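You operate a simulated robot arm through the tools that you are given. There is no shell and no other tool. Be economical: measure what you need, move in short steps, check, and stop when the job is done.

You run a simulated two-armed robot. Do the job below in one go: nothing can be reset, and whatever is moved stays where it is left.

TASK
Dry insert 709 under the white cover and shut it in the purple box.
Fine: one press of the dryer button, cover shut until the green lamp lights; leave the cover open after. Set down upright: what you pick out.

Only the result counts: the job must be done as asked and must still hold three seconds after the hand-in. Knocking over, shifting, dropping, spilling or breaking anything else fails it. A push-on lid holds only when it is set on centred and level and pressed home; a screw cap is set on level and turned clockwise until tight.

THE ROBOT
Two 7-joint arms with fingered hands on one trunk that stands fixed in place. Base frame: the origin is at the foot of the trunk, x ahead of it, y to its left, z up; the work surface is at about z = 780. Units: mm, rad, N and s.
The left shoulder is at [243, 125, 1045], the right one opposite. Payload 3.7 kg a hand.
Tool frame (each hand has its own): the origin (TCP) lies between the finger pads and is the grasp point; the fingertips stand 25 mm ahead of it; z points along the fingers, y is the line along which they close. Largest opening 88 mm; the body of the gripper starts 29 mm behind the TCP. The gripper is a hand of 5 fingers: y runs from the thumb to the fingers, the wrist lies at [-13, -97, -162] in the tool frame, and closing takes about 1.5 s.
Orientation is told as [roll, pitch, yaw] about the base's x, y, z axes, in that order, counted from this pose: with the fingers straight down and the wrist toward the robot, the tool's x, y and z point along [0, 1, 0], [1, 0, 0] and [0, 0, -1] of the base frame.

THE INTERFACE
- The arms move only by the tool step_arm. It takes "left_plan", "right_plan" or both (then of equal length, played together; a hand with none holds still); each is a list of rows, each an object of numbers (a shift or turn left out is 0, a gripper value left out holds the last): "dx", "dy", "dz": the shift along the tool's x, y, z in units of 200 mm (1.0 is 200 mm); "rx", "ry", "rz": the turn, a rotation vector about the tool's x, y, z in units of 60 degrees (1.0 is 60 degrees); "claw": the opening, from 0 (shut) to 1 (fully open). In form: [{"dx": .., "dy": .., "dz": .., "rx": .., "ry": .., "rz": .., "claw": ..}, ...]. A call has 1 to 8 rows; each row is the pose to reach, as a shift and turn from the pose commanded when the call began, along the tool's axes at that moment. A call with a number of a shift or a turn outside -1 to 1 is refused whole. Rows are played at 5 a second. More than 50 mm and 0.15 rad between two rows, or a gripper value outside its range, and nothing of the call is played. Where a pose cannot be reached the arm comes as near as it can. A force on the tool above 90 N (or 10 N above the force at the start of the call, whichever is more), or a blocked arm, ends the call early, and 0.2 s more pass. The fingers move at their own pace (about 45 mm/s each) and stop on an object; they squeeze with about 28 N. The grip force told is the motor's: it shows also when the fingers shut on nothing. Time passes only in rows, and 0.2 s behind the last, so rows that repeat a pose let the fingers close. It gives the time, the measured TCP pose, the force on the tool (base axes), the opening and the grip force at its end, in the units of the frame above (readings bear some noise), with the torque about the TCP (base axes, N m) and any sound that the robot's microphone picked up, and new pictures: "views" is both (left out), scene, wrist or none (wrist: the cameras of the hands that moved).
- Cameras (640 x 400 px; columns grow to the right, rows downward): "scene" is now at [362.9, 29.1, 1180.3]; the picture's right is [0.41, -0.91, 0.00], its down [-0.52, -0.23, -0.82] and it looks along [0.75, 0.34, -0.57] (base axes); focal length 214 px, centre (320, 200). "left" rides on the left gripper at [-59, -79, -105] in its tool frame; the picture's right is [-0.73, -0.32, 0.61], its down [0.62, -0.68, 0.38] and it looks along [0.29, 0.66, 0.70] (tool axes); focal length 234 px, centre (320, 200). "right" rides on the right gripper at [59, -79, -105] in its tool frame; the picture's right is [-0.73, 0.32, -0.61], its down [-0.62, -0.68, 0.38] and it looks along [-0.29, 0.66, 0.70] (tool axes); focal length 234 px, centre (320, 200). There is no depth. A picture from a camera that has moved, and an enlarged one, comes with that camera's place and axes in the base frame and with its lens. The place of the scene camera against the robot may be out by one fixed shift of up to 12 mm in any direction.
- lift_body(by): slides the trunk up (or, below 0, down) by that many mm; the arms and the scene camera ride with it, the base frame stays. It gives what a move gives, with no picture.
- grasp_type(shape, hand): the hand has 5 fingers and takes this shape, open, in about a second: jaw (thumb against the fingers, like two jaws); tri (thumb and two fingers); tip (a fingertip pinch); poke (one finger out to press); point (the index stretched); flat (the hand flat); cup (the hand cupped); fist (a fist). The gripper value then closes the fingers along that shape, each until it touches; the sizes above hold for jaw. It gives what a move gives, with no picture.
- aim_head(pan, tilt): turns the head with the scene camera to pan (to the left, within 1.396 rad either way) and tilt (down, from -0.506 to 1.204), counted from straight ahead of the robot. It gives what a move gives, and a new picture of the scene camera.
- zoom(camera, box): a new picture of the part [left, top, right, bottom] of that camera's present view, enlarged. No time passes.
- sign_off(): hands the job in; it is judged then, once.

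Go step by step. Nothing tells you positions but the pictures and the camera data: compare them with the known pose of the tool, close in by small moves and look again before you grip or let go. The budget is 120 turns and 200 pictures, counting those below and the enlarged ones. Unless the task says otherwise, let go and move clear before handing in, and close with one line.

The tools are called after "Emit:" as a command line: name --argument value ..., lists and objects as JSON in quotes. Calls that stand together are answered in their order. step_arm: Moves the arms, as the interface text tells. Its arguments: {"type":"object","properties":{"left_plan":{"type":"array"},"right_plan":{"type":"array"},"views":{"type":"string","enum":["both","scene","wrist","none"]}},"required":[]} The other tools are called the same way: lift_body (by) slides the trunk up or down; grasp_type (shape, hand) gives the hand a shape; aim_head (pan, tilt) turns the head that bears the scene camera; zoom (camera, box) takes an enlarged picture of a part of a camera's view; sign_off () hands the job in.

At the start:

```text
time_s: 0.0
left_ee_pos: [389.7, 382.4, 1151.8]
left_ee_rot: [0.0, 0.001, -0.002]
left_force: [-0.1, -0.7, -0.6]
left_ft_torque: [-0.01, 0.01, 0.03]
left_gripper_width: 87.9
left_grasp_force: 0.2
left_shape: jaw
right_ee_pos: [600.9, -30.1, 1211.7]
right_ee_rot: [0.0, 0.0, -0.001]
right_force: [0.1, 0.4, -0.1]
right_ft_torque: [0.01, 0.01, -0.04]
right_gripper_width: 87.6
right_grasp_force: 0.1
right_shape: jaw
trunk travel left (down, up): [-75.0, 340.0]
head pan, tilt: [0.422, 0.602]
```

scene: 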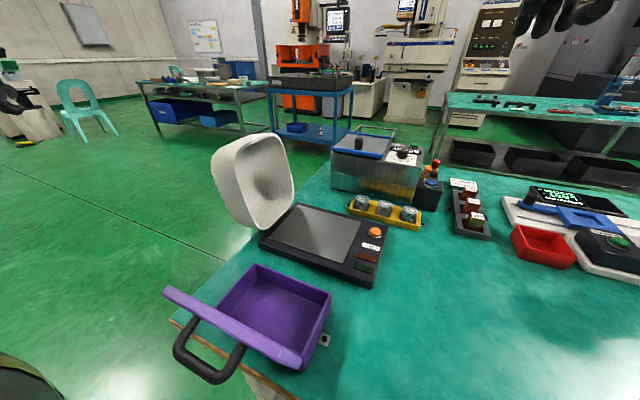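
right: 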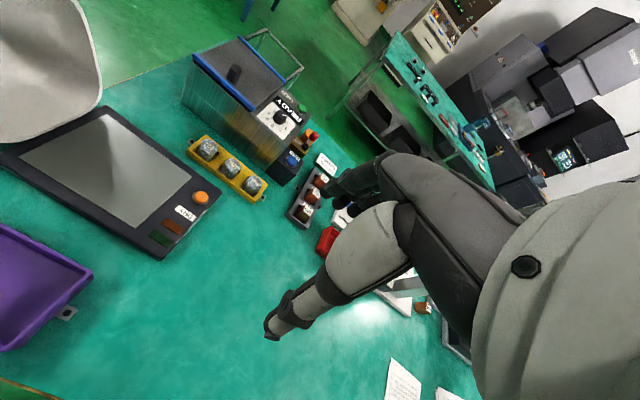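
left: 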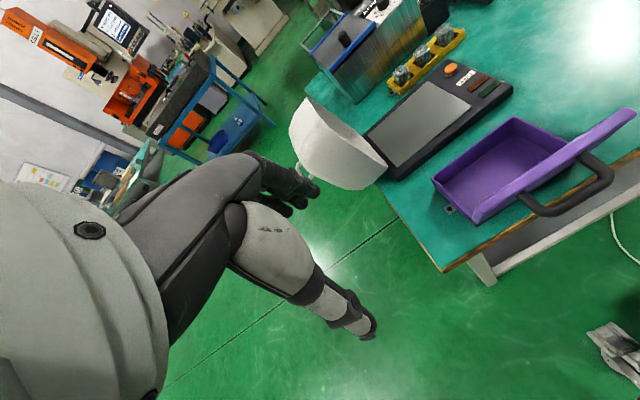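

I see a dryer with an open white cover, a purple box with a lidded handle open, a yellow rack with three jars, a dark rack with brown ones and other devices. I'll zoom in to read the labels first.

Emit:
zoom --camera "scene" --box '[320, 120, 480, 240]'

Emit:
zoom --camera "scene" --box '[160, 120, 400, 390]'

Emit:
zoom --camera "scene" --box '[430, 160, 640, 290]'

```text
3.33 times, centred on (400, 180) of scene
camera zoom: at [362.9, 29.1, 1180.3], right [0.41, -0.91, 0.0], down [-0.52, -0.23, -0.82], along [0.75, 0.34, -0.57], focal length 715 px, centre (53, 267)
```

zoom: 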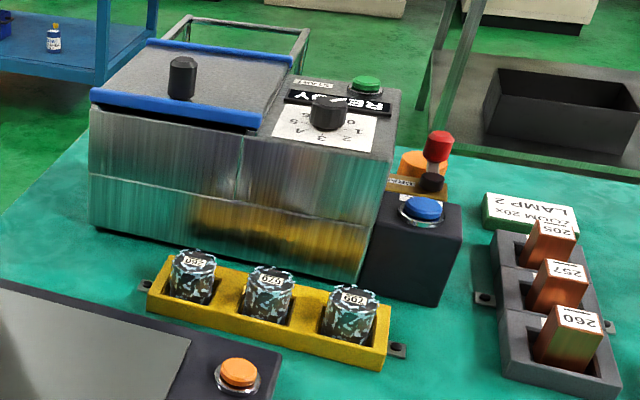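

```text
1.48 times, centred on (280, 255) of scene
camera zoom: at [362.9, 29.1, 1180.3], right [0.41, -0.91, 0.0], down [-0.52, -0.23, -0.82], along [0.75, 0.34, -0.57], focal length 318 px, centre (379, 118)
```

zoom: 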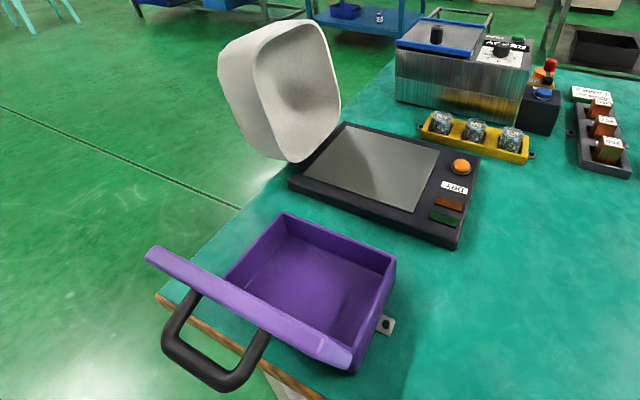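

```text
3.05 times, centred on (535, 225) of scene
camera zoom: at [362.9, 29.1, 1180.3], right [0.41, -0.91, 0.0], down [-0.52, -0.23, -0.82], along [0.75, 0.34, -0.57], focal length 654 px, centre (-335, 124)
```

zoom: 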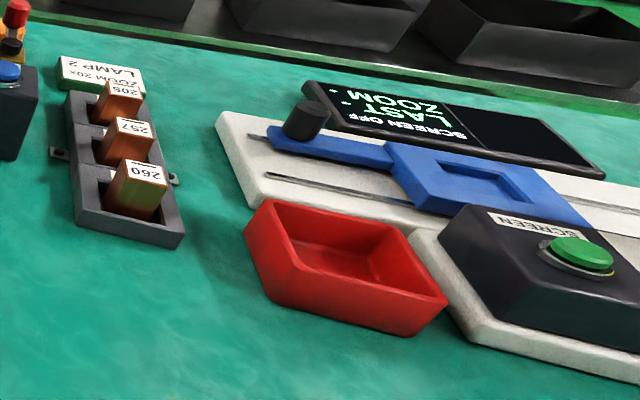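

Rightmost of the yellow rack seems to be 709 upside down; I'll zoom to confirm, and look at the dryer panel.

Emit:
zoom --camera "scene" --box '[340, 185, 430, 235]'

Emit:
zoom --camera "scene" --box '[340, 215, 400, 290]'

Emit:
zoom --camera "right" --box '[180, 130, 280, 210]'

```text
7.11 times, centred on (385, 210) of scene
camera zoom: at [362.9, 29.1, 1180.3], right [0.41, -0.91, 0.0], down [-0.52, -0.23, -0.82], along [0.75, 0.34, -0.57], focal length 1525 px, centre (-142, 129)
```

zoom: 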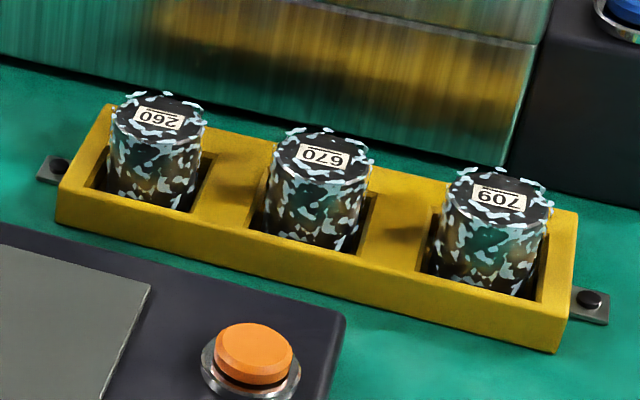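

```text
5.33 times, centred on (370, 252) of scene
camera zoom: at [362.9, 29.1, 1180.3], right [0.41, -0.91, 0.0], down [-0.52, -0.23, -0.82], along [0.75, 0.34, -0.57], focal length 1144 px, centre (53, -80)
```

zoom: 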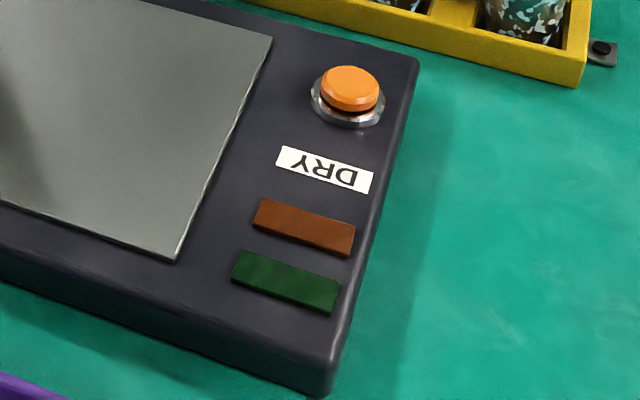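

```text
5.00 times, centred on (230, 170) of right
camera zoom: at [522.4, 28.8, 1316.4], right [0.32, -0.73, 0.61], down [-0.68, -0.62, -0.38], along [0.66, -0.29, -0.7], focal length 1171 px, centre (770, 350)
```

zoom: 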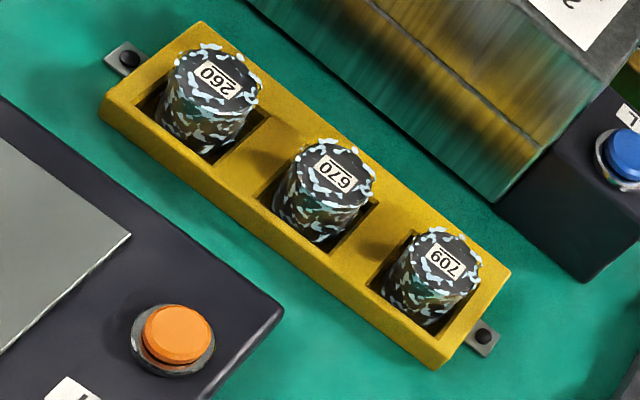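

709 is the rightmost insert of the yellow rack, top at about (885, 2, 828); the dryer button is near (776, 72, 815). Now I look closer at the cover and box lid.

Emit:
zoom --camera "left" --box '[280, 50, 520, 200]'

Emit:
zoom --camera "left" --box '[400, 80, 640, 240]'

Emit:
zoom --camera "scene" --box '[190, 110, 310, 250]'

```text
2.67 times, centred on (400, 125) of left
camera zoom: at [309.8, 323.0, 1255.4], right [-0.32, -0.73, -0.61], down [-0.68, 0.62, -0.38], along [0.66, 0.29, -0.7], focal length 624 px, centre (107, 400)
```

zoom: 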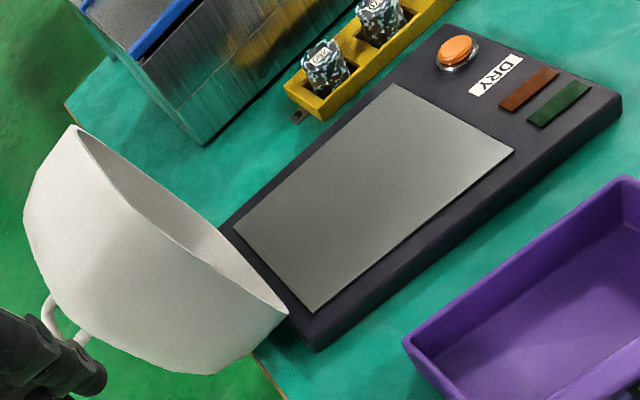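

```text
2.50 times, centred on (520, 160) of left
camera zoom: at [309.8, 323.0, 1255.4], right [-0.32, -0.73, -0.61], down [-0.68, 0.62, -0.38], along [0.66, 0.29, -0.7], focal length 585 px, centre (-180, 300)
```

zoom: 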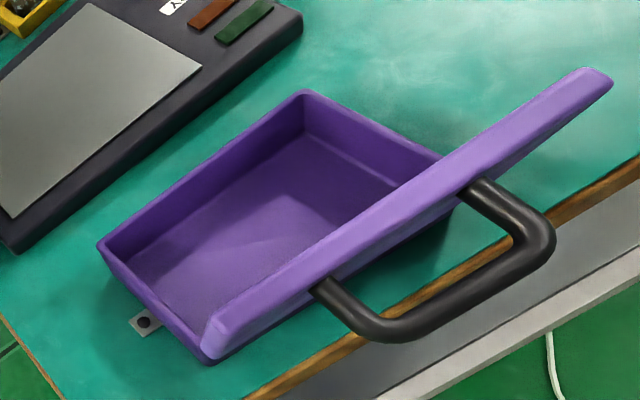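

```text
2.86 times, centred on (250, 180) of scene
camera zoom: at [362.9, 29.1, 1180.3], right [0.41, -0.91, 0.0], down [-0.52, -0.23, -0.82], along [0.75, 0.34, -0.57], focal length 613 px, centre (520, 257)
```

zoom: 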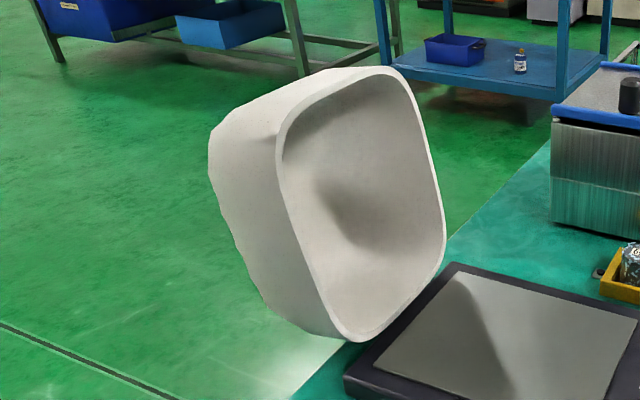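

The cover hinges on the left side with a loop handle outside near (735, 473, 917); the purple box lid leans toward me with a black handle. I now move the right hand toward 709 from above.

Emit:
step_arm --right_plan '[{"dx": 0.02, "dy": 0.125, "dz": 0.1, "claw": 1}, {"dx": 0.04, "dy": 0.25, "dz": 0.2}, {"dx": 0.06, "dy": 0.375, "dz": 0.3}, {"dx": 0.08, "dy": 0.5, "dz": 0.4}, {"dx": 0.1, "dy": 0.625, "dz": 0.5}, {"dx": 0.12, "dy": 0.75, "dz": 0.6}, {"dx": 0.15, "dy": 0.875, "dz": 0.7}, {"dx": 0.17, "dy": 1.0, "dz": 0.8}]'

```text
time_s: 1.8
left_ee_pos: [389.4, 383.5, 1152.0]
left_ee_rot: [0.001, 0.001, -0.001]
left_force: [-0.1, -0.7, -0.5]
left_ft_torque: [-0.02, -0.01, -0.01]
left_gripper_width: 87.7
left_grasp_force: 0.1
left_shape: jaw
right_ee_pos: [804.2, 5.2, 1049.6]
right_ee_rot: [-0.001, 0.001, -0.003]
right_force: [0.0, 0.4, -0.1]
right_ft_torque: [-0.02, 0.0, 0.0]
right_gripper_width: 87.7
right_grasp_force: 0.0
right_shape: jaw
trunk travel left (down, up): [-75.0, 340.0]
head pan, tilt: [0.422, 0.602]
camera scene: at [363.4, 29.2, 1180.0], right [0.41, -0.91, 0.0], down [-0.52, -0.23, -0.82], along [0.75, 0.34, -0.57], focal length 214 px, centre (320, 200)
camera right: at [724.8, 64.4, 1154.8], right [0.32, -0.73, 0.61], down [-0.68, -0.62, -0.38], along [0.66, -0.29, -0.7], focal length 234 px, centre (320, 200)
```

scene: 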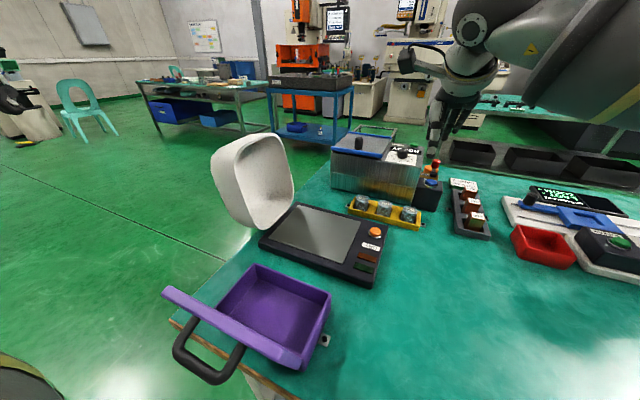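
right: 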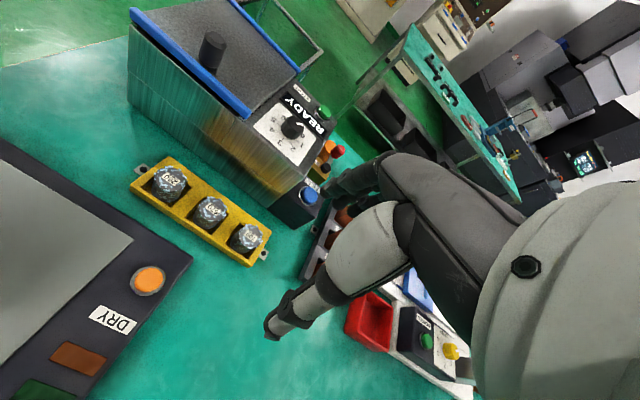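

The hand is above and in front of the rack. I zoom to measure 709 accurately from this second wrist position.

Emit:
zoom --camera "right" --box '[120, 150, 280, 270]'

```text
3.33 times, centred on (200, 210) of right
camera zoom: at [724.8, 64.4, 1154.8], right [0.32, -0.73, 0.61], down [-0.68, -0.62, -0.38], along [0.66, -0.29, -0.7], focal length 781 px, centre (720, 167)
```

zoom: 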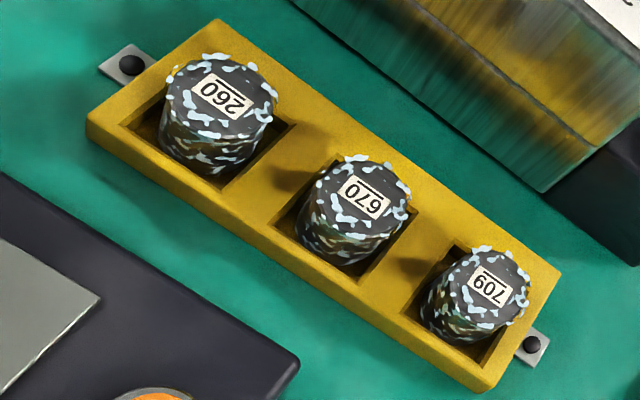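

709 sits at about (891, 4, top ~822), rack aligned with y, and the silver device is clear beyond x≈974. I lower to a pre-grasp above it.

Emit:
step_arm --right_plan '[{"dy": 0.11, "dz": 0.13, "claw": 1}, {"dy": 0.22, "dz": 0.26}, {"dy": 0.33, "dz": 0.4}, {"dy": 0.44, "dz": 0.55}, {"dy": 0.44, "dz": 0.7}, {"dy": 0.44, "dz": 0.8}, {"dy": 0.44, "dz": 0.8}]'

Emit:
zoom --camera "right" --box '[160, 120, 480, 340]'

Emit:
zoom --camera "scene" --box '[340, 130, 480, 240]'

```text
time_s: 3.4
left_ee_pos: [389.7, 382.7, 1153.8]
left_ee_rot: [0.0, 0.001, -0.002]
left_force: [-1.2, -0.3, 0.3]
left_ft_torque: [-0.02, 0.02, 0.01]
left_gripper_width: 87.7
left_grasp_force: 0.0
left_shape: jaw
right_ee_pos: [888.6, 6.8, 890.9]
right_ee_rot: [0.0, -0.001, -0.002]
right_force: [0.7, -0.4, 0.9]
right_ft_torque: [-0.02, 0.01, -0.01]
right_gripper_width: 87.4
right_grasp_force: 0.1
right_shape: jaw
trunk travel left (down, up): [-75.0, 340.0]
head pan, tilt: [0.422, 0.602]
camera scene: at [362.7, 29.1, 1180.5], right [0.41, -0.91, 0.0], down [-0.52, -0.23, -0.82], along [0.75, 0.34, -0.57], focal length 214 px, centre (320, 200)
camera right: at [809.9, 64.8, 995.9], right [0.32, -0.73, 0.61], down [-0.68, -0.62, -0.38], along [0.66, -0.29, -0.7], focal length 234 px, centre (320, 200)
```

scene: 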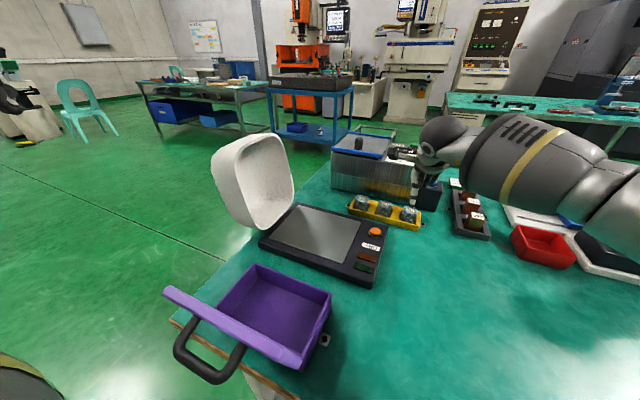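
right: 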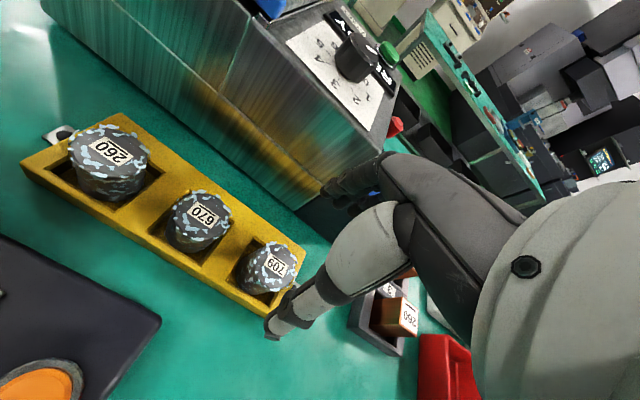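

```text
1.82 times, centred on (320, 230) of right
camera zoom: at [809.9, 64.8, 995.9], right [0.32, -0.73, 0.61], down [-0.68, -0.62, -0.38], along [0.66, -0.29, -0.7], focal length 426 px, centre (320, 146)
```

zoom: 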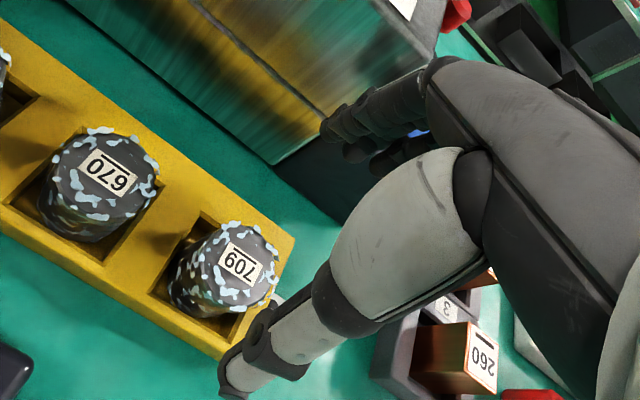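

```text
3.64 times, centred on (410, 185) of scene
camera zoom: at [362.7, 29.1, 1180.5], right [0.41, -0.91, 0.0], down [-0.52, -0.23, -0.82], along [0.75, 0.34, -0.57], focal length 780 px, centre (-7, 254)
```

zoom: 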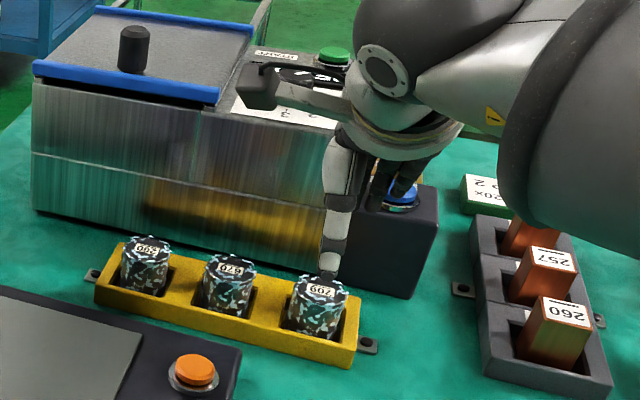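

The fingers straddle 709 correctly in line (TCP ≈ (889, 5, 891), insert ≈ (889, 4, 826)). I lower to z≈832 and look.

Emit:
step_arm --right_plan '[{"dx": -0.01, "dz": 0.07, "claw": 1}, {"dx": -0.01, "dz": 0.14}, {"dx": -0.01, "dz": 0.21}, {"dx": -0.01, "dz": 0.29}, {"dx": -0.01, "dz": 0.29}]' --views "wrist"

Emit:
zoom --camera "scene" --box '[340, 150, 480, 240]'

Emit:
zoom --camera "right" --box '[200, 150, 440, 370]'

```text
time_s: 4.6
left_ee_pos: [388.9, 382.0, 1152.2]
left_ee_rot: [0.0, 0.0, -0.002]
left_force: [0.0, -0.8, -0.5]
left_ft_torque: [0.0, 0.0, 0.0]
left_gripper_width: 87.6
left_grasp_force: 0.0
left_shape: jaw
right_ee_pos: [889.0, 2.3, 833.2]
right_ee_rot: [-0.001, 0.0, -0.003]
right_force: [-0.7, -0.2, -0.5]
right_ft_torque: [-0.02, -0.02, 0.0]
right_gripper_width: 87.5
right_grasp_force: 0.1
right_shape: jaw
trunk travel left (down, up): [-75.0, 340.0]
head pan, tilt: [0.422, 0.602]
camera right: at [810.6, 60.9, 938.2], right [0.32, -0.73, 0.61], down [-0.68, -0.62, -0.38], along [0.66, -0.29, -0.7], focal length 234 px, centre (320, 200)
```

right: 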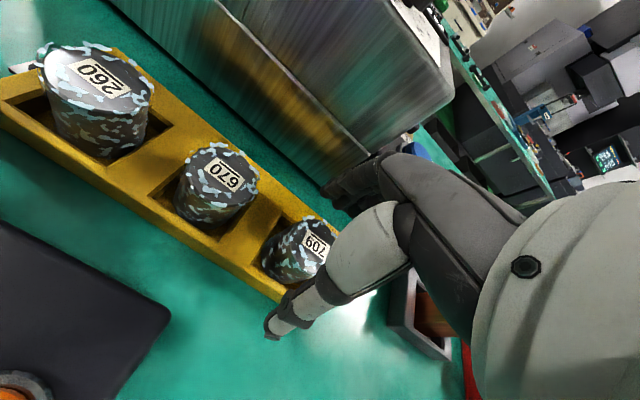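

```text
4.44 times, centred on (410, 195) of scene
camera zoom: at [362.7, 29.1, 1180.4], right [0.41, -0.91, 0.0], down [-0.52, -0.23, -0.82], along [0.75, 0.34, -0.57], focal length 953 px, centre (-80, 222)
```

zoom: 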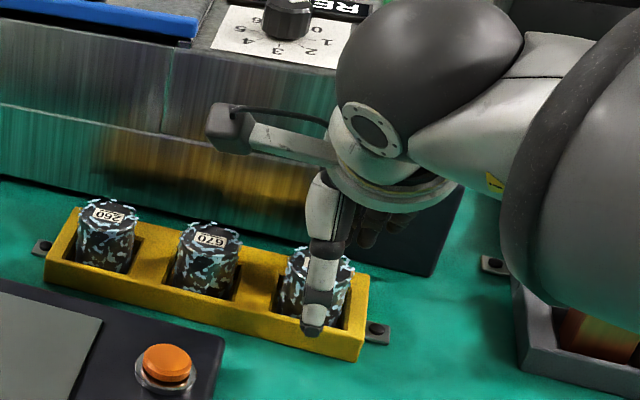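

```text
1.82 times, centred on (320, 260) of right
camera zoom: at [810.6, 60.9, 938.2], right [0.32, -0.73, 0.61], down [-0.68, -0.62, -0.38], along [0.66, -0.29, -0.7], focal length 426 px, centre (320, 91)
```

zoom: 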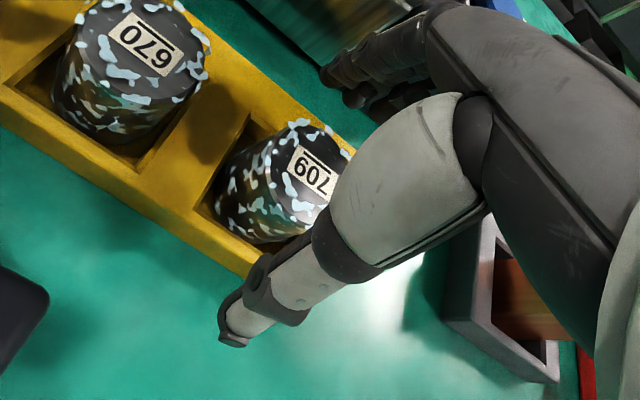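

The fingers straddle 709 and are centred in y. I close the grip.

Emit:
step_arm --right_plan '[{"claw": 0.7}, {"claw": 0.5}, {"claw": 0.4}, {"claw": 0.3}, {"claw": 0.2}, {"claw": 0.1}, {"claw": 0.1}, {"claw": 0.1}]' --views "wrist"

Emit:
zoom --camera "scene" --box '[340, 150, 480, 240]'

```text
time_s: 6.4
left_ee_pos: [389.0, 382.4, 1152.5]
left_ee_rot: [-0.001, 0.0, -0.002]
left_force: [-0.7, 0.7, -0.4]
left_ft_torque: [0.02, -0.01, 0.01]
left_gripper_width: 87.7
left_grasp_force: 0.0
left_shape: jaw
right_ee_pos: [889.2, 3.2, 833.1]
right_ee_rot: [-0.002, 0.003, 0.0]
right_force: [-4.8, -0.9, -0.3]
right_ft_torque: [0.0, 0.08, -0.01]
right_gripper_width: 28.4
right_grasp_force: 28.0
right_shape: jaw
trunk travel left (down, up): [-75.0, 340.0]
head pan, tilt: [0.422, 0.602]
camera right: at [810.4, 61.0, 938.3], right [0.32, -0.73, 0.61], down [-0.68, -0.62, -0.38], along [0.66, -0.29, -0.7], focal length 234 px, centre (320, 200)
```

right: 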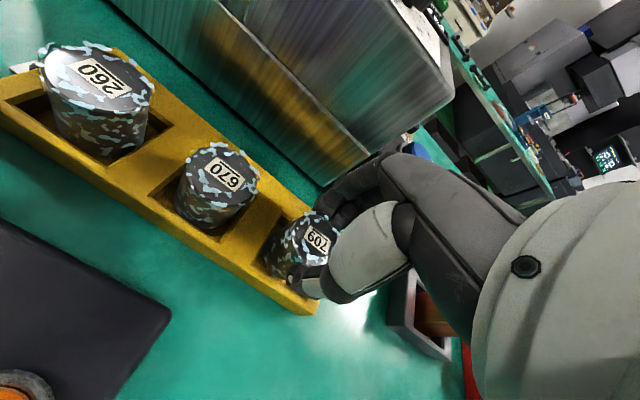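

```text
4.44 times, centred on (410, 195) of scene
camera zoom: at [362.6, 29.1, 1180.4], right [0.41, -0.91, 0.0], down [-0.52, -0.23, -0.82], along [0.75, 0.34, -0.57], focal length 953 px, centre (-80, 222)
```

zoom: 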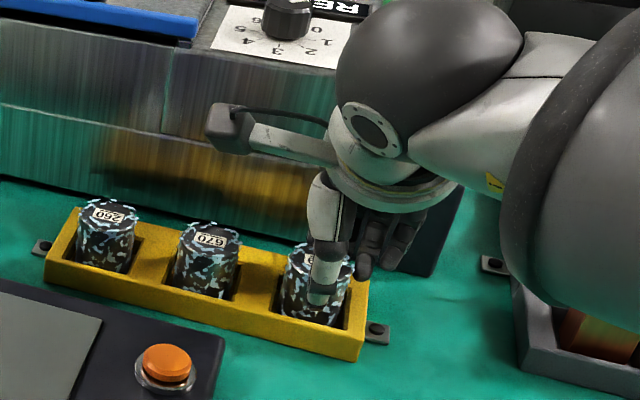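

709 is gripped (width 28 mm, 28 N). I lift straight up and check.

Emit:
step_arm --right_plan '[{"dz": -0.05}, {"dz": -0.12}, {"dz": -0.2}, {"dz": -0.3}, {"dz": -0.4}, {"dz": -0.5}]' --views "both"

Emit:
zoom --camera "scene" --box '[340, 110, 480, 240]'

Emit:
zoom --camera "right" --box '[220, 150, 400, 330]'

```text
time_s: 7.8
left_ee_pos: [389.5, 382.9, 1152.7]
left_ee_rot: [0.0, 0.001, -0.003]
left_force: [-0.6, -0.4, 0.4]
left_ft_torque: [0.0, -0.02, 0.0]
left_gripper_width: 87.5
left_grasp_force: 0.1
left_shape: jaw
right_ee_pos: [888.5, 1.1, 932.5]
right_ee_rot: [-0.001, 0.001, -0.001]
right_force: [0.3, -0.7, -3.6]
right_ft_torque: [0.0, 0.01, 0.02]
right_gripper_width: 28.1
right_grasp_force: 28.5
right_shape: jaw
trunk travel left (down, up): [-75.0, 340.0]
head pan, tilt: [0.422, 0.602]
camera scene: at [362.8, 29.1, 1180.4], right [0.41, -0.91, 0.0], down [-0.52, -0.23, -0.82], along [0.75, 0.34, -0.57], focal length 214 px, centre (320, 200)
camera right: at [810.1, 60.0, 1038.6], right [0.32, -0.73, 0.61], down [-0.68, -0.62, -0.38], along [0.66, -0.29, -0.7], focal length 234 px, centre (320, 200)
```

scene: 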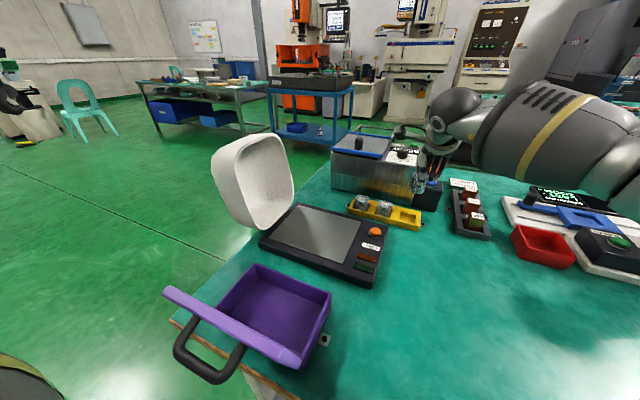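
right: 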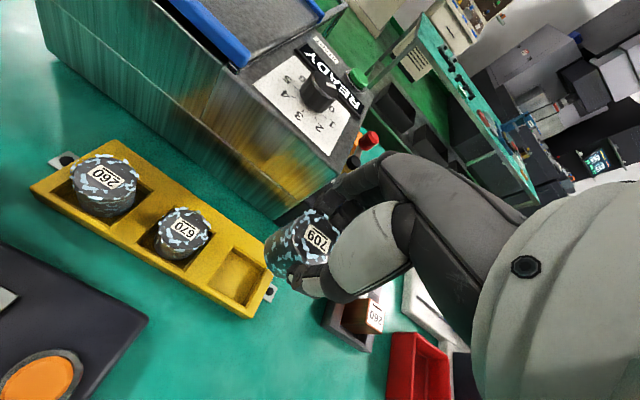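

```text
3.08 times, centred on (410, 175) of scene
camera zoom: at [362.8, 29.1, 1180.4], right [0.41, -0.91, 0.0], down [-0.52, -0.23, -0.82], along [0.75, 0.34, -0.57], focal length 660 px, centre (43, 277)
```

zoom: 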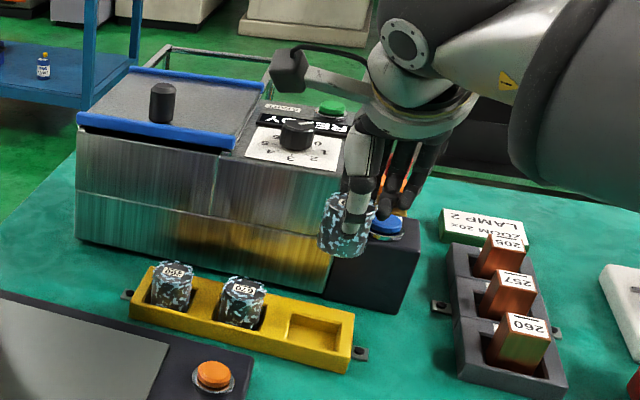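

```text
2.22 times, centred on (310, 240) of right
camera zoom: at [810.1, 60.0, 1038.6], right [0.32, -0.73, 0.61], down [-0.68, -0.62, -0.38], along [0.66, -0.29, -0.7], focal length 520 px, centre (342, 111)
```

zoom: 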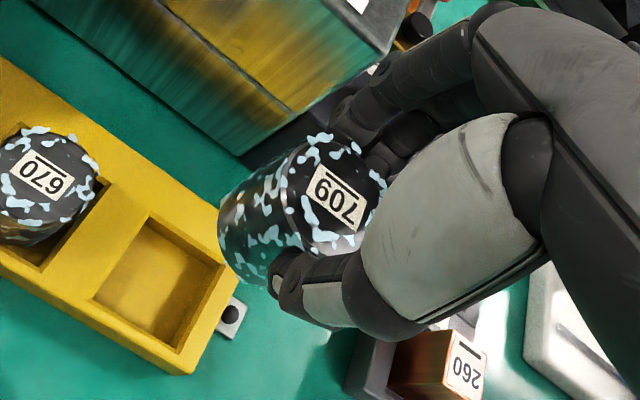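

709 hangs upright in the grip and the rack is undisturbed. I carry it over to the dryer plate at height.

Emit:
step_arm --right_plan '[{"dx": 0.08, "dy": -0.1}, {"dx": 0.2, "dy": -0.2}, {"dx": 0.34, "dy": -0.3}, {"dx": 0.48, "dy": -0.4}, {"dx": 0.62, "dy": -0.5}, {"dx": 0.76, "dy": -0.6}, {"dx": 0.9, "dy": -0.7}, {"dx": 1.0, "dy": -0.765}]'

```text
time_s: 9.6
left_ee_pos: [389.7, 383.7, 1152.4]
left_ee_rot: [0.0, 0.001, -0.001]
left_force: [0.4, -0.1, -0.1]
left_ft_torque: [0.02, 0.01, 0.0]
left_gripper_width: 87.6
left_grasp_force: 0.1
left_shape: jaw
right_ee_pos: [735.0, 203.4, 933.1]
right_ee_rot: [0.0, 0.001, -0.001]
right_force: [0.1, 0.0, -3.3]
right_ft_torque: [-0.03, 0.01, 0.0]
right_gripper_width: 27.8
right_grasp_force: 28.0
right_shape: jaw
trunk travel left (down, up): [-75.0, 340.0]
head pan, tilt: [0.422, 0.602]
camera scene: at [363.0, 29.4, 1180.3], right [0.41, -0.91, 0.0], down [-0.52, -0.23, -0.82], along [0.75, 0.34, -0.57], focal length 214 px, centre (320, 200)
camera right: at [656.4, 261.3, 1038.8], right [0.32, -0.73, 0.61], down [-0.68, -0.62, -0.38], along [0.66, -0.29, -0.7], focal length 234 px, centre (320, 200)
```

scene: 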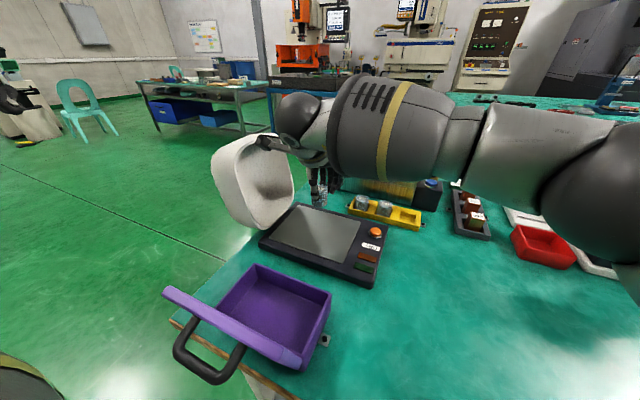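
right: 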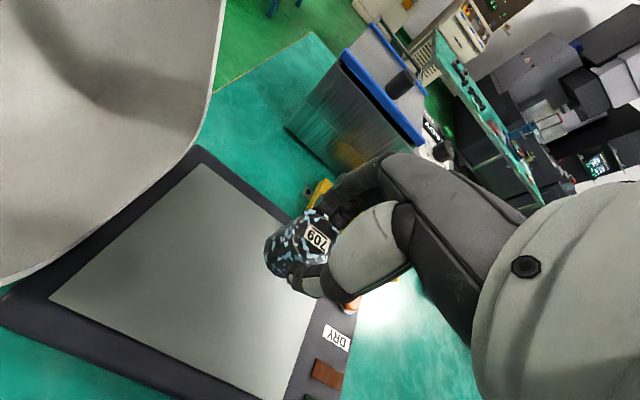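

Plate spans x 657–806, y 120–306, so the centre is (732, 212). I move there and descend close to the plate.

Emit:
step_arm --right_plan '[{"dx": 0.02, "dz": 0.06}, {"dx": 0.04, "dz": 0.12}, {"dx": 0.04, "dz": 0.2}, {"dx": 0.04, "dz": 0.28}, {"dx": 0.04, "dz": 0.31}]' --views "wrist"

Emit:
zoom --camera "right" --box '[180, 170, 400, 340]'

Emit:
zoom --camera "scene" --box '[240, 130, 400, 270]'

```text
time_s: 10.8
left_ee_pos: [388.7, 382.1, 1152.2]
left_ee_rot: [0.001, 0.001, -0.004]
left_force: [-0.2, 0.4, -1.1]
left_ft_torque: [-0.02, 0.0, 0.0]
left_gripper_width: 87.6
left_grasp_force: 0.1
left_shape: jaw
right_ee_pos: [736.2, 210.0, 871.3]
right_ee_rot: [0.0, 0.001, -0.001]
right_force: [0.7, -0.5, -3.1]
right_ft_torque: [0.01, 0.04, 0.0]
right_gripper_width: 27.9
right_grasp_force: 28.3
right_shape: jaw
trunk travel left (down, up): [-75.0, 340.0]
head pan, tilt: [0.422, 0.602]
camera right: at [658.2, 268.4, 976.3], right [0.32, -0.73, 0.61], down [-0.68, -0.62, -0.38], along [0.66, -0.29, -0.7], focal length 234 px, centre (320, 200)
```

right: 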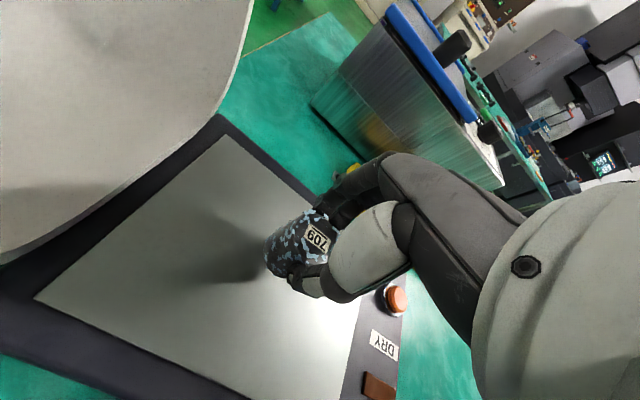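

```text
2.35 times, centred on (290, 255) of right
camera zoom: at [658.2, 268.4, 976.3], right [0.32, -0.73, 0.61], down [-0.68, -0.62, -0.38], along [0.66, -0.29, -0.7], focal length 551 px, centre (391, 71)
```

zoom: 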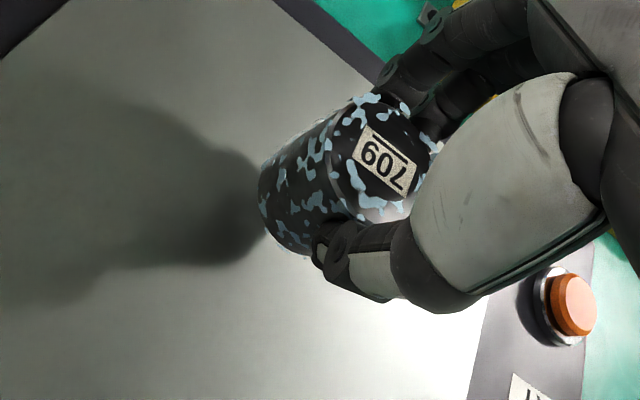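

```text
2.86 times, centred on (320, 200) of scene
camera zoom: at [363.2, 29.2, 1180.2], right [0.41, -0.91, 0.0], down [-0.52, -0.23, -0.82], along [0.75, 0.34, -0.57], focal length 613 px, centre (320, 200)
```

zoom: 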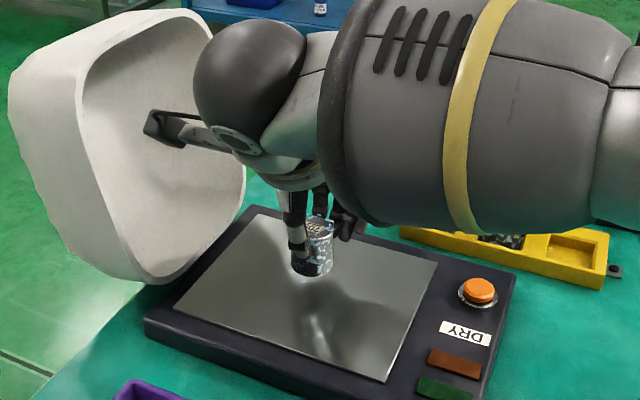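

The insert hovers a little above the plate centre; I lower it in small steps, watching the vertical force.

Emit:
step_arm --right_plan '[{"dz": 0.02}, {"dz": 0.04}, {"dz": 0.05}]' --views "none"

Emit:
zoom --camera "scene" --box '[290, 170, 350, 210]'

```text
time_s: 11.6
left_ee_pos: [389.2, 382.1, 1152.9]
left_ee_rot: [0.0, -0.001, -0.002]
left_force: [-0.2, -0.2, 0.0]
left_ft_torque: [0.0, 0.0, -0.02]
left_gripper_width: 87.6
left_grasp_force: 0.1
left_shape: jaw
right_ee_pos: [735.7, 209.0, 860.7]
right_ee_rot: [0.0, 0.0, -0.003]
right_force: [-0.1, -0.2, -3.0]
right_ft_torque: [-0.01, -0.04, -0.01]
right_gripper_width: 27.9
right_grasp_force: 28.0
right_shape: jaw
trunk travel left (down, up): [-75.0, 340.0]
head pan, tilt: [0.422, 0.602]
```

```text
10.00 times, centred on (320, 190) of scene
camera zoom: at [363.2, 29.2, 1180.2], right [0.41, -0.91, 0.0], down [-0.52, -0.23, -0.82], along [0.75, 0.34, -0.57], focal length 2145 px, centre (320, 300)
```

zoom: 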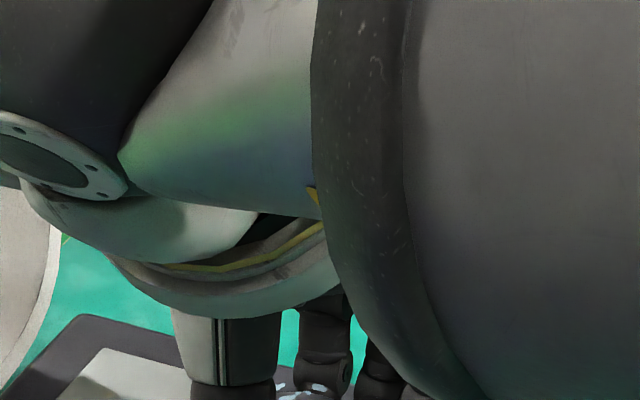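

Emit:
zoom --camera "scene" --box '[285, 195, 355, 240]'

Emit:
step_arm --right_plan '[{"dz": 0.02}, {"dz": 0.03}]' --views "none"

```text
8.89 times, centred on (320, 218) of scene
camera zoom: at [363.2, 29.2, 1180.2], right [0.41, -0.91, 0.0], down [-0.52, -0.23, -0.82], along [0.75, 0.34, -0.57], focal length 1906 px, centre (320, 44)
```

zoom: 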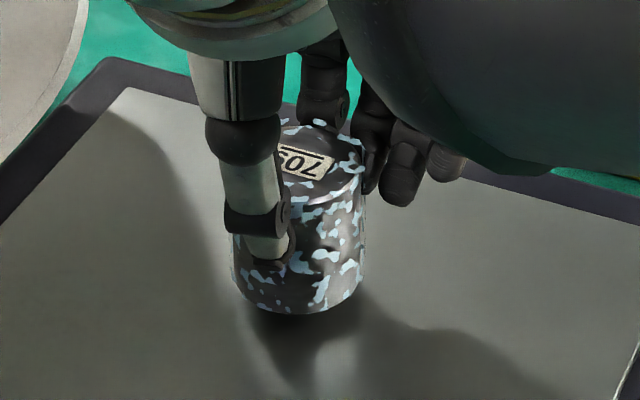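

```text
time_s: 12.2
left_ee_pos: [389.7, 381.6, 1152.1]
left_ee_rot: [-0.001, 0.0, -0.002]
left_force: [-0.1, 0.8, 0.3]
left_ft_torque: [0.0, -0.03, -0.01]
left_gripper_width: 87.7
left_grasp_force: 0.0
left_shape: jaw
right_ee_pos: [736.4, 209.7, 855.8]
right_ee_rot: [0.001, -0.001, -0.001]
right_force: [0.6, -0.3, -3.2]
right_ft_torque: [-0.02, -0.03, 0.01]
right_gripper_width: 27.6
right_grasp_force: 28.0
right_shape: jaw
trunk travel left (down, up): [-75.0, 340.0]
head pan, tilt: [0.422, 0.602]
```

Still no contact; I go down a little further.

Emit:
step_arm --right_plan '[{"dz": 0.015}, {"dz": 0.025}]' --views "none"

Emit:
zoom --camera "scene" --box '[285, 195, 355, 240]'

```text
time_s: 12.8
left_ee_pos: [388.5, 381.2, 1154.1]
left_ee_rot: [-0.001, -0.003, -0.001]
left_force: [0.5, -0.4, 0.4]
left_ft_torque: [0.03, 0.02, -0.02]
left_gripper_width: 87.7
left_grasp_force: 0.1
left_shape: jaw
right_ee_pos: [736.1, 209.7, 852.0]
right_ee_rot: [0.003, -0.003, -0.003]
right_force: [-1.3, -0.9, 10.1]
right_ft_torque: [-0.06, -0.06, 0.01]
right_gripper_width: 27.9
right_grasp_force: 28.0
right_shape: jaw
trunk travel left (down, up): [-75.0, 340.0]
head pan, tilt: [0.422, 0.602]
```

```text
8.89 times, centred on (320, 218) of scene
camera zoom: at [361.5, 28.8, 1181.1], right [0.41, -0.91, 0.0], down [-0.52, -0.23, -0.83], along [0.75, 0.34, -0.56], focal length 1906 px, centre (320, 44)
```

zoom: 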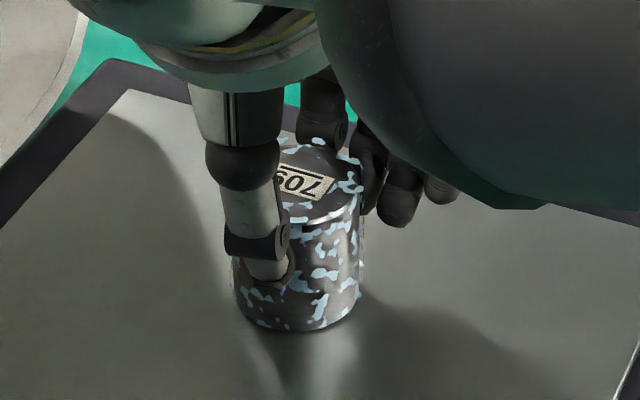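

The insert stands on the plate (10 N contact). I open the fingers and check it stays upright.

Emit:
step_arm --right_plan '[{"dz": -0.005, "claw": 0.4}, {"dz": -0.005, "claw": 0.5}, {"dz": -0.005, "claw": 0.7}, {"dz": -0.005, "claw": 0.85}, {"dz": -0.005, "claw": 0.85}, {"dz": -0.005, "claw": 0.85}]' --views "none"

Emit:
zoom --camera "scene" --box '[285, 195, 355, 240]'

Emit:
zoom --camera "right" --box '[0, 0, 640, 400]'

```text
time_s: 14.2
left_ee_pos: [390.2, 383.2, 1151.3]
left_ee_rot: [0.0, -0.001, -0.002]
left_force: [0.0, 0.1, -0.1]
left_ft_torque: [0.01, 0.05, 0.02]
left_gripper_width: 87.7
left_grasp_force: 0.0
left_shape: jaw
right_ee_pos: [736.5, 208.5, 850.1]
right_ee_rot: [-0.001, -0.001, -0.001]
right_force: [-0.3, 0.2, 0.0]
right_ft_torque: [-0.01, 0.02, -0.05]
right_gripper_width: 74.7
right_grasp_force: 0.1
right_shape: jaw
trunk travel left (down, up): [-75.0, 340.0]
head pan, tilt: [0.422, 0.602]
```

```text
8.89 times, centred on (320, 218) of scene
camera zoom: at [362.9, 29.1, 1180.3], right [0.41, -0.91, 0.0], down [-0.52, -0.23, -0.82], along [0.75, 0.34, -0.57], focal length 1906 px, centre (320, 44)
```

zoom: 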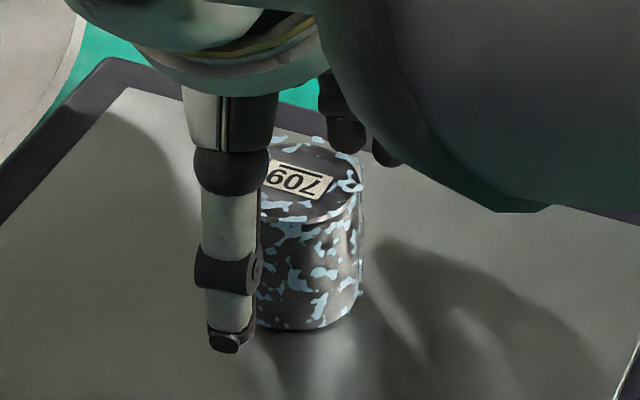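

```text
1.00 times, centred on (320, 200) of right (not enlarged: the box is as wide or as high as the picture)
camera zoom: at [657.8, 268.3, 956.2], right [0.32, -0.73, 0.61], down [-0.68, -0.62, -0.38], along [0.66, -0.29, -0.7], focal length 234 px, centre (320, 200)
```

zoom: 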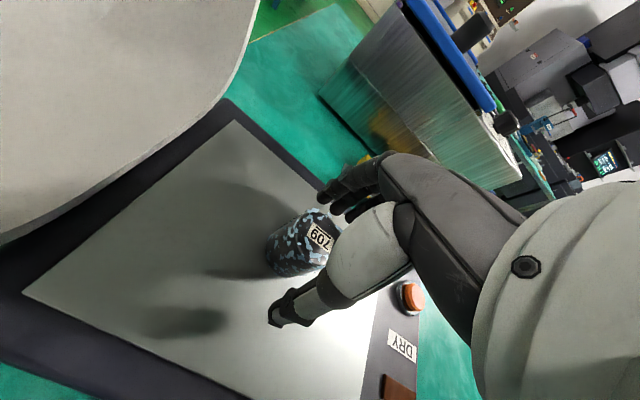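

709 stands upright on the plate. I retract the right hand up and then away to the right.

Emit:
step_arm --right_plan '[{"dz": -0.1}, {"dz": -0.25}, {"dz": -0.45}, {"dz": -0.65}, {"dz": -0.75}, {"dx": -0.2, "dz": -0.75}, {"dx": -0.4, "dz": -0.75}, {"dx": -0.6, "dz": -0.75}]' --views "none"

Emit:
step_arm --right_plan '[{"dx": -0.2}, {"dx": -0.4}, {"dx": -0.6}, {"dx": -0.8}, {"dx": -0.95}]' --views "both"

Emit:
zoom --camera "scene" --box '[180, 110, 400, 290]'

```text
time_s: 16.0
left_ee_pos: [389.3, 381.9, 1152.7]
left_ee_rot: [0.0, -0.001, -0.002]
left_force: [0.0, 0.4, 0.3]
left_ft_torque: [0.02, 0.01, 0.02]
left_gripper_width: 87.7
left_grasp_force: 0.1
left_shape: jaw
right_ee_pos: [734.9, 89.1, 1000.6]
right_ee_rot: [-0.001, 0.0, 0.0]
right_force: [-0.2, -0.1, -0.1]
right_ft_torque: [0.01, 0.0, 0.02]
right_gripper_width: 74.7
right_grasp_force: 0.0
right_shape: jaw
trunk travel left (down, up): [-75.0, 340.0]
head pan, tilt: [0.422, 0.602]
```

```text
time_s: 17.2
left_ee_pos: [390.5, 382.7, 1151.6]
left_ee_rot: [0.0, 0.0, -0.001]
left_force: [-0.8, -0.3, -0.3]
left_ft_torque: [0.02, -0.01, -0.02]
left_gripper_width: 87.7
left_grasp_force: 0.1
left_shape: jaw
right_ee_pos: [736.6, -100.6, 1002.6]
right_ee_rot: [0.002, 0.0, -0.001]
right_force: [-0.7, -0.2, 0.3]
right_ft_torque: [0.01, 0.0, 0.02]
right_gripper_width: 74.5
right_grasp_force: 0.1
right_shape: jaw
trunk travel left (down, up): [-75.0, 340.0]
head pan, tilt: [0.422, 0.602]
camera scene: at [362.8, 29.0, 1180.4], right [0.41, -0.91, 0.0], down [-0.52, -0.23, -0.82], along [0.75, 0.34, -0.57], focal length 214 px, centre (320, 200)
camera right: at [657.7, -41.2, 1107.9], right [0.32, -0.73, 0.61], down [-0.68, -0.62, -0.38], along [0.66, -0.29, -0.7], focal length 234 px, centre (320, 200)
```

scene: 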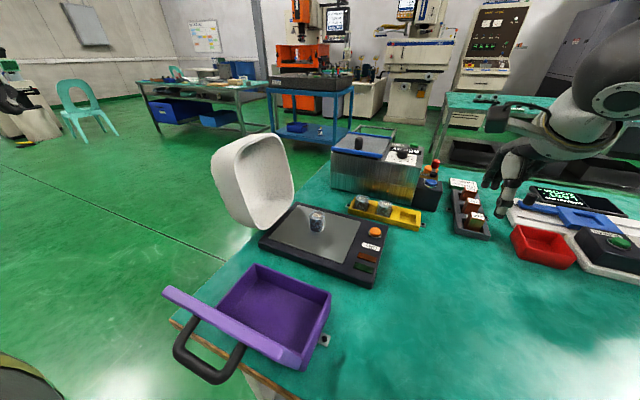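
right: 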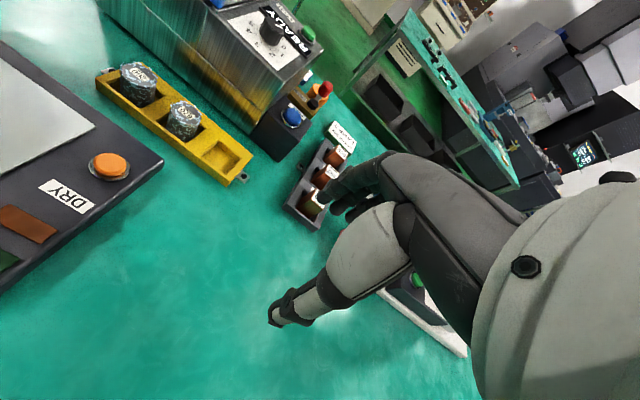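

```text
2.22 times, centred on (290, 200) of scene
camera zoom: at [362.8, 29.0, 1180.4], right [0.41, -0.91, 0.0], down [-0.52, -0.23, -0.82], along [0.75, 0.34, -0.57], focal length 477 px, centre (387, 200)
```

zoom: 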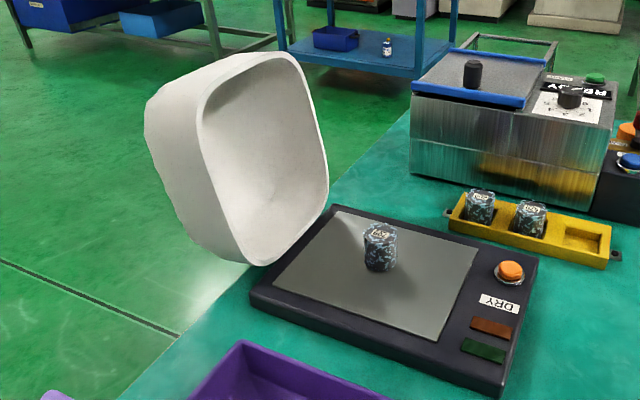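

709 is standing properly on the plate. Now I move the left hand to look at the cover's handle from the left.

Emit:
step_arm --left_plan '[{"dx": 0.18, "dy": 0.11}, {"dx": 0.36, "dy": 0.22}, {"dx": 0.54, "dy": 0.33}, {"dx": 0.72, "dy": 0.44}, {"dx": 0.89, "dy": 0.55}, {"dx": 0.89, "dy": 0.55}]' --views "wrist"

Emit:
zoom --camera "left" --box '[320, 50, 520, 200]'

```text
time_s: 18.6
left_ee_pos: [499.4, 559.9, 1149.7]
left_ee_rot: [-0.001, 0.0, -0.001]
left_force: [0.3, 0.7, 0.0]
left_ft_torque: [0.01, 0.04, 0.0]
left_gripper_width: 87.8
left_grasp_force: 0.2
left_shape: jaw
right_ee_pos: [736.5, -99.7, 1004.0]
right_ee_rot: [0.0, 0.002, -0.003]
right_force: [0.6, 0.2, 0.9]
right_ft_torque: [-0.01, -0.01, -0.01]
right_gripper_width: 74.5
right_grasp_force: 0.2
right_shape: jaw
trunk travel left (down, up): [-75.0, 340.0]
head pan, tilt: [0.422, 0.602]
camera left: at [420.8, 500.5, 1252.9], right [-0.32, -0.73, -0.61], down [-0.68, 0.62, -0.38], along [0.66, 0.29, -0.7], focal length 234 px, centre (320, 200)
```

left: 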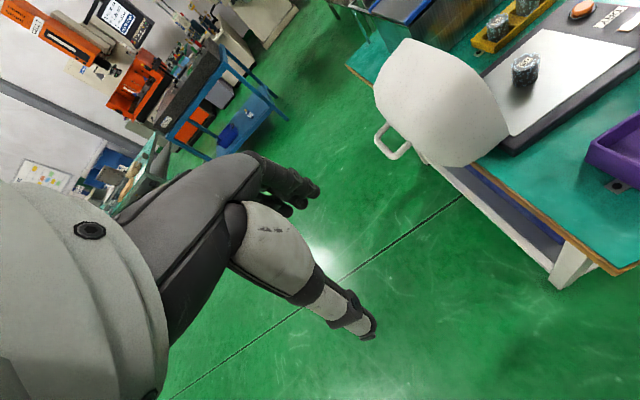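

```text
2.67 times, centred on (420, 125) of left
camera zoom: at [420.8, 500.5, 1252.9], right [-0.32, -0.73, -0.61], down [-0.68, 0.62, -0.38], along [0.66, 0.29, -0.7], focal length 624 px, centre (53, 400)
```

zoom: 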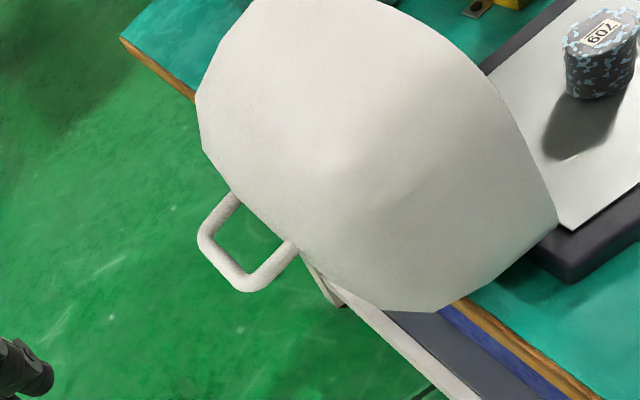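

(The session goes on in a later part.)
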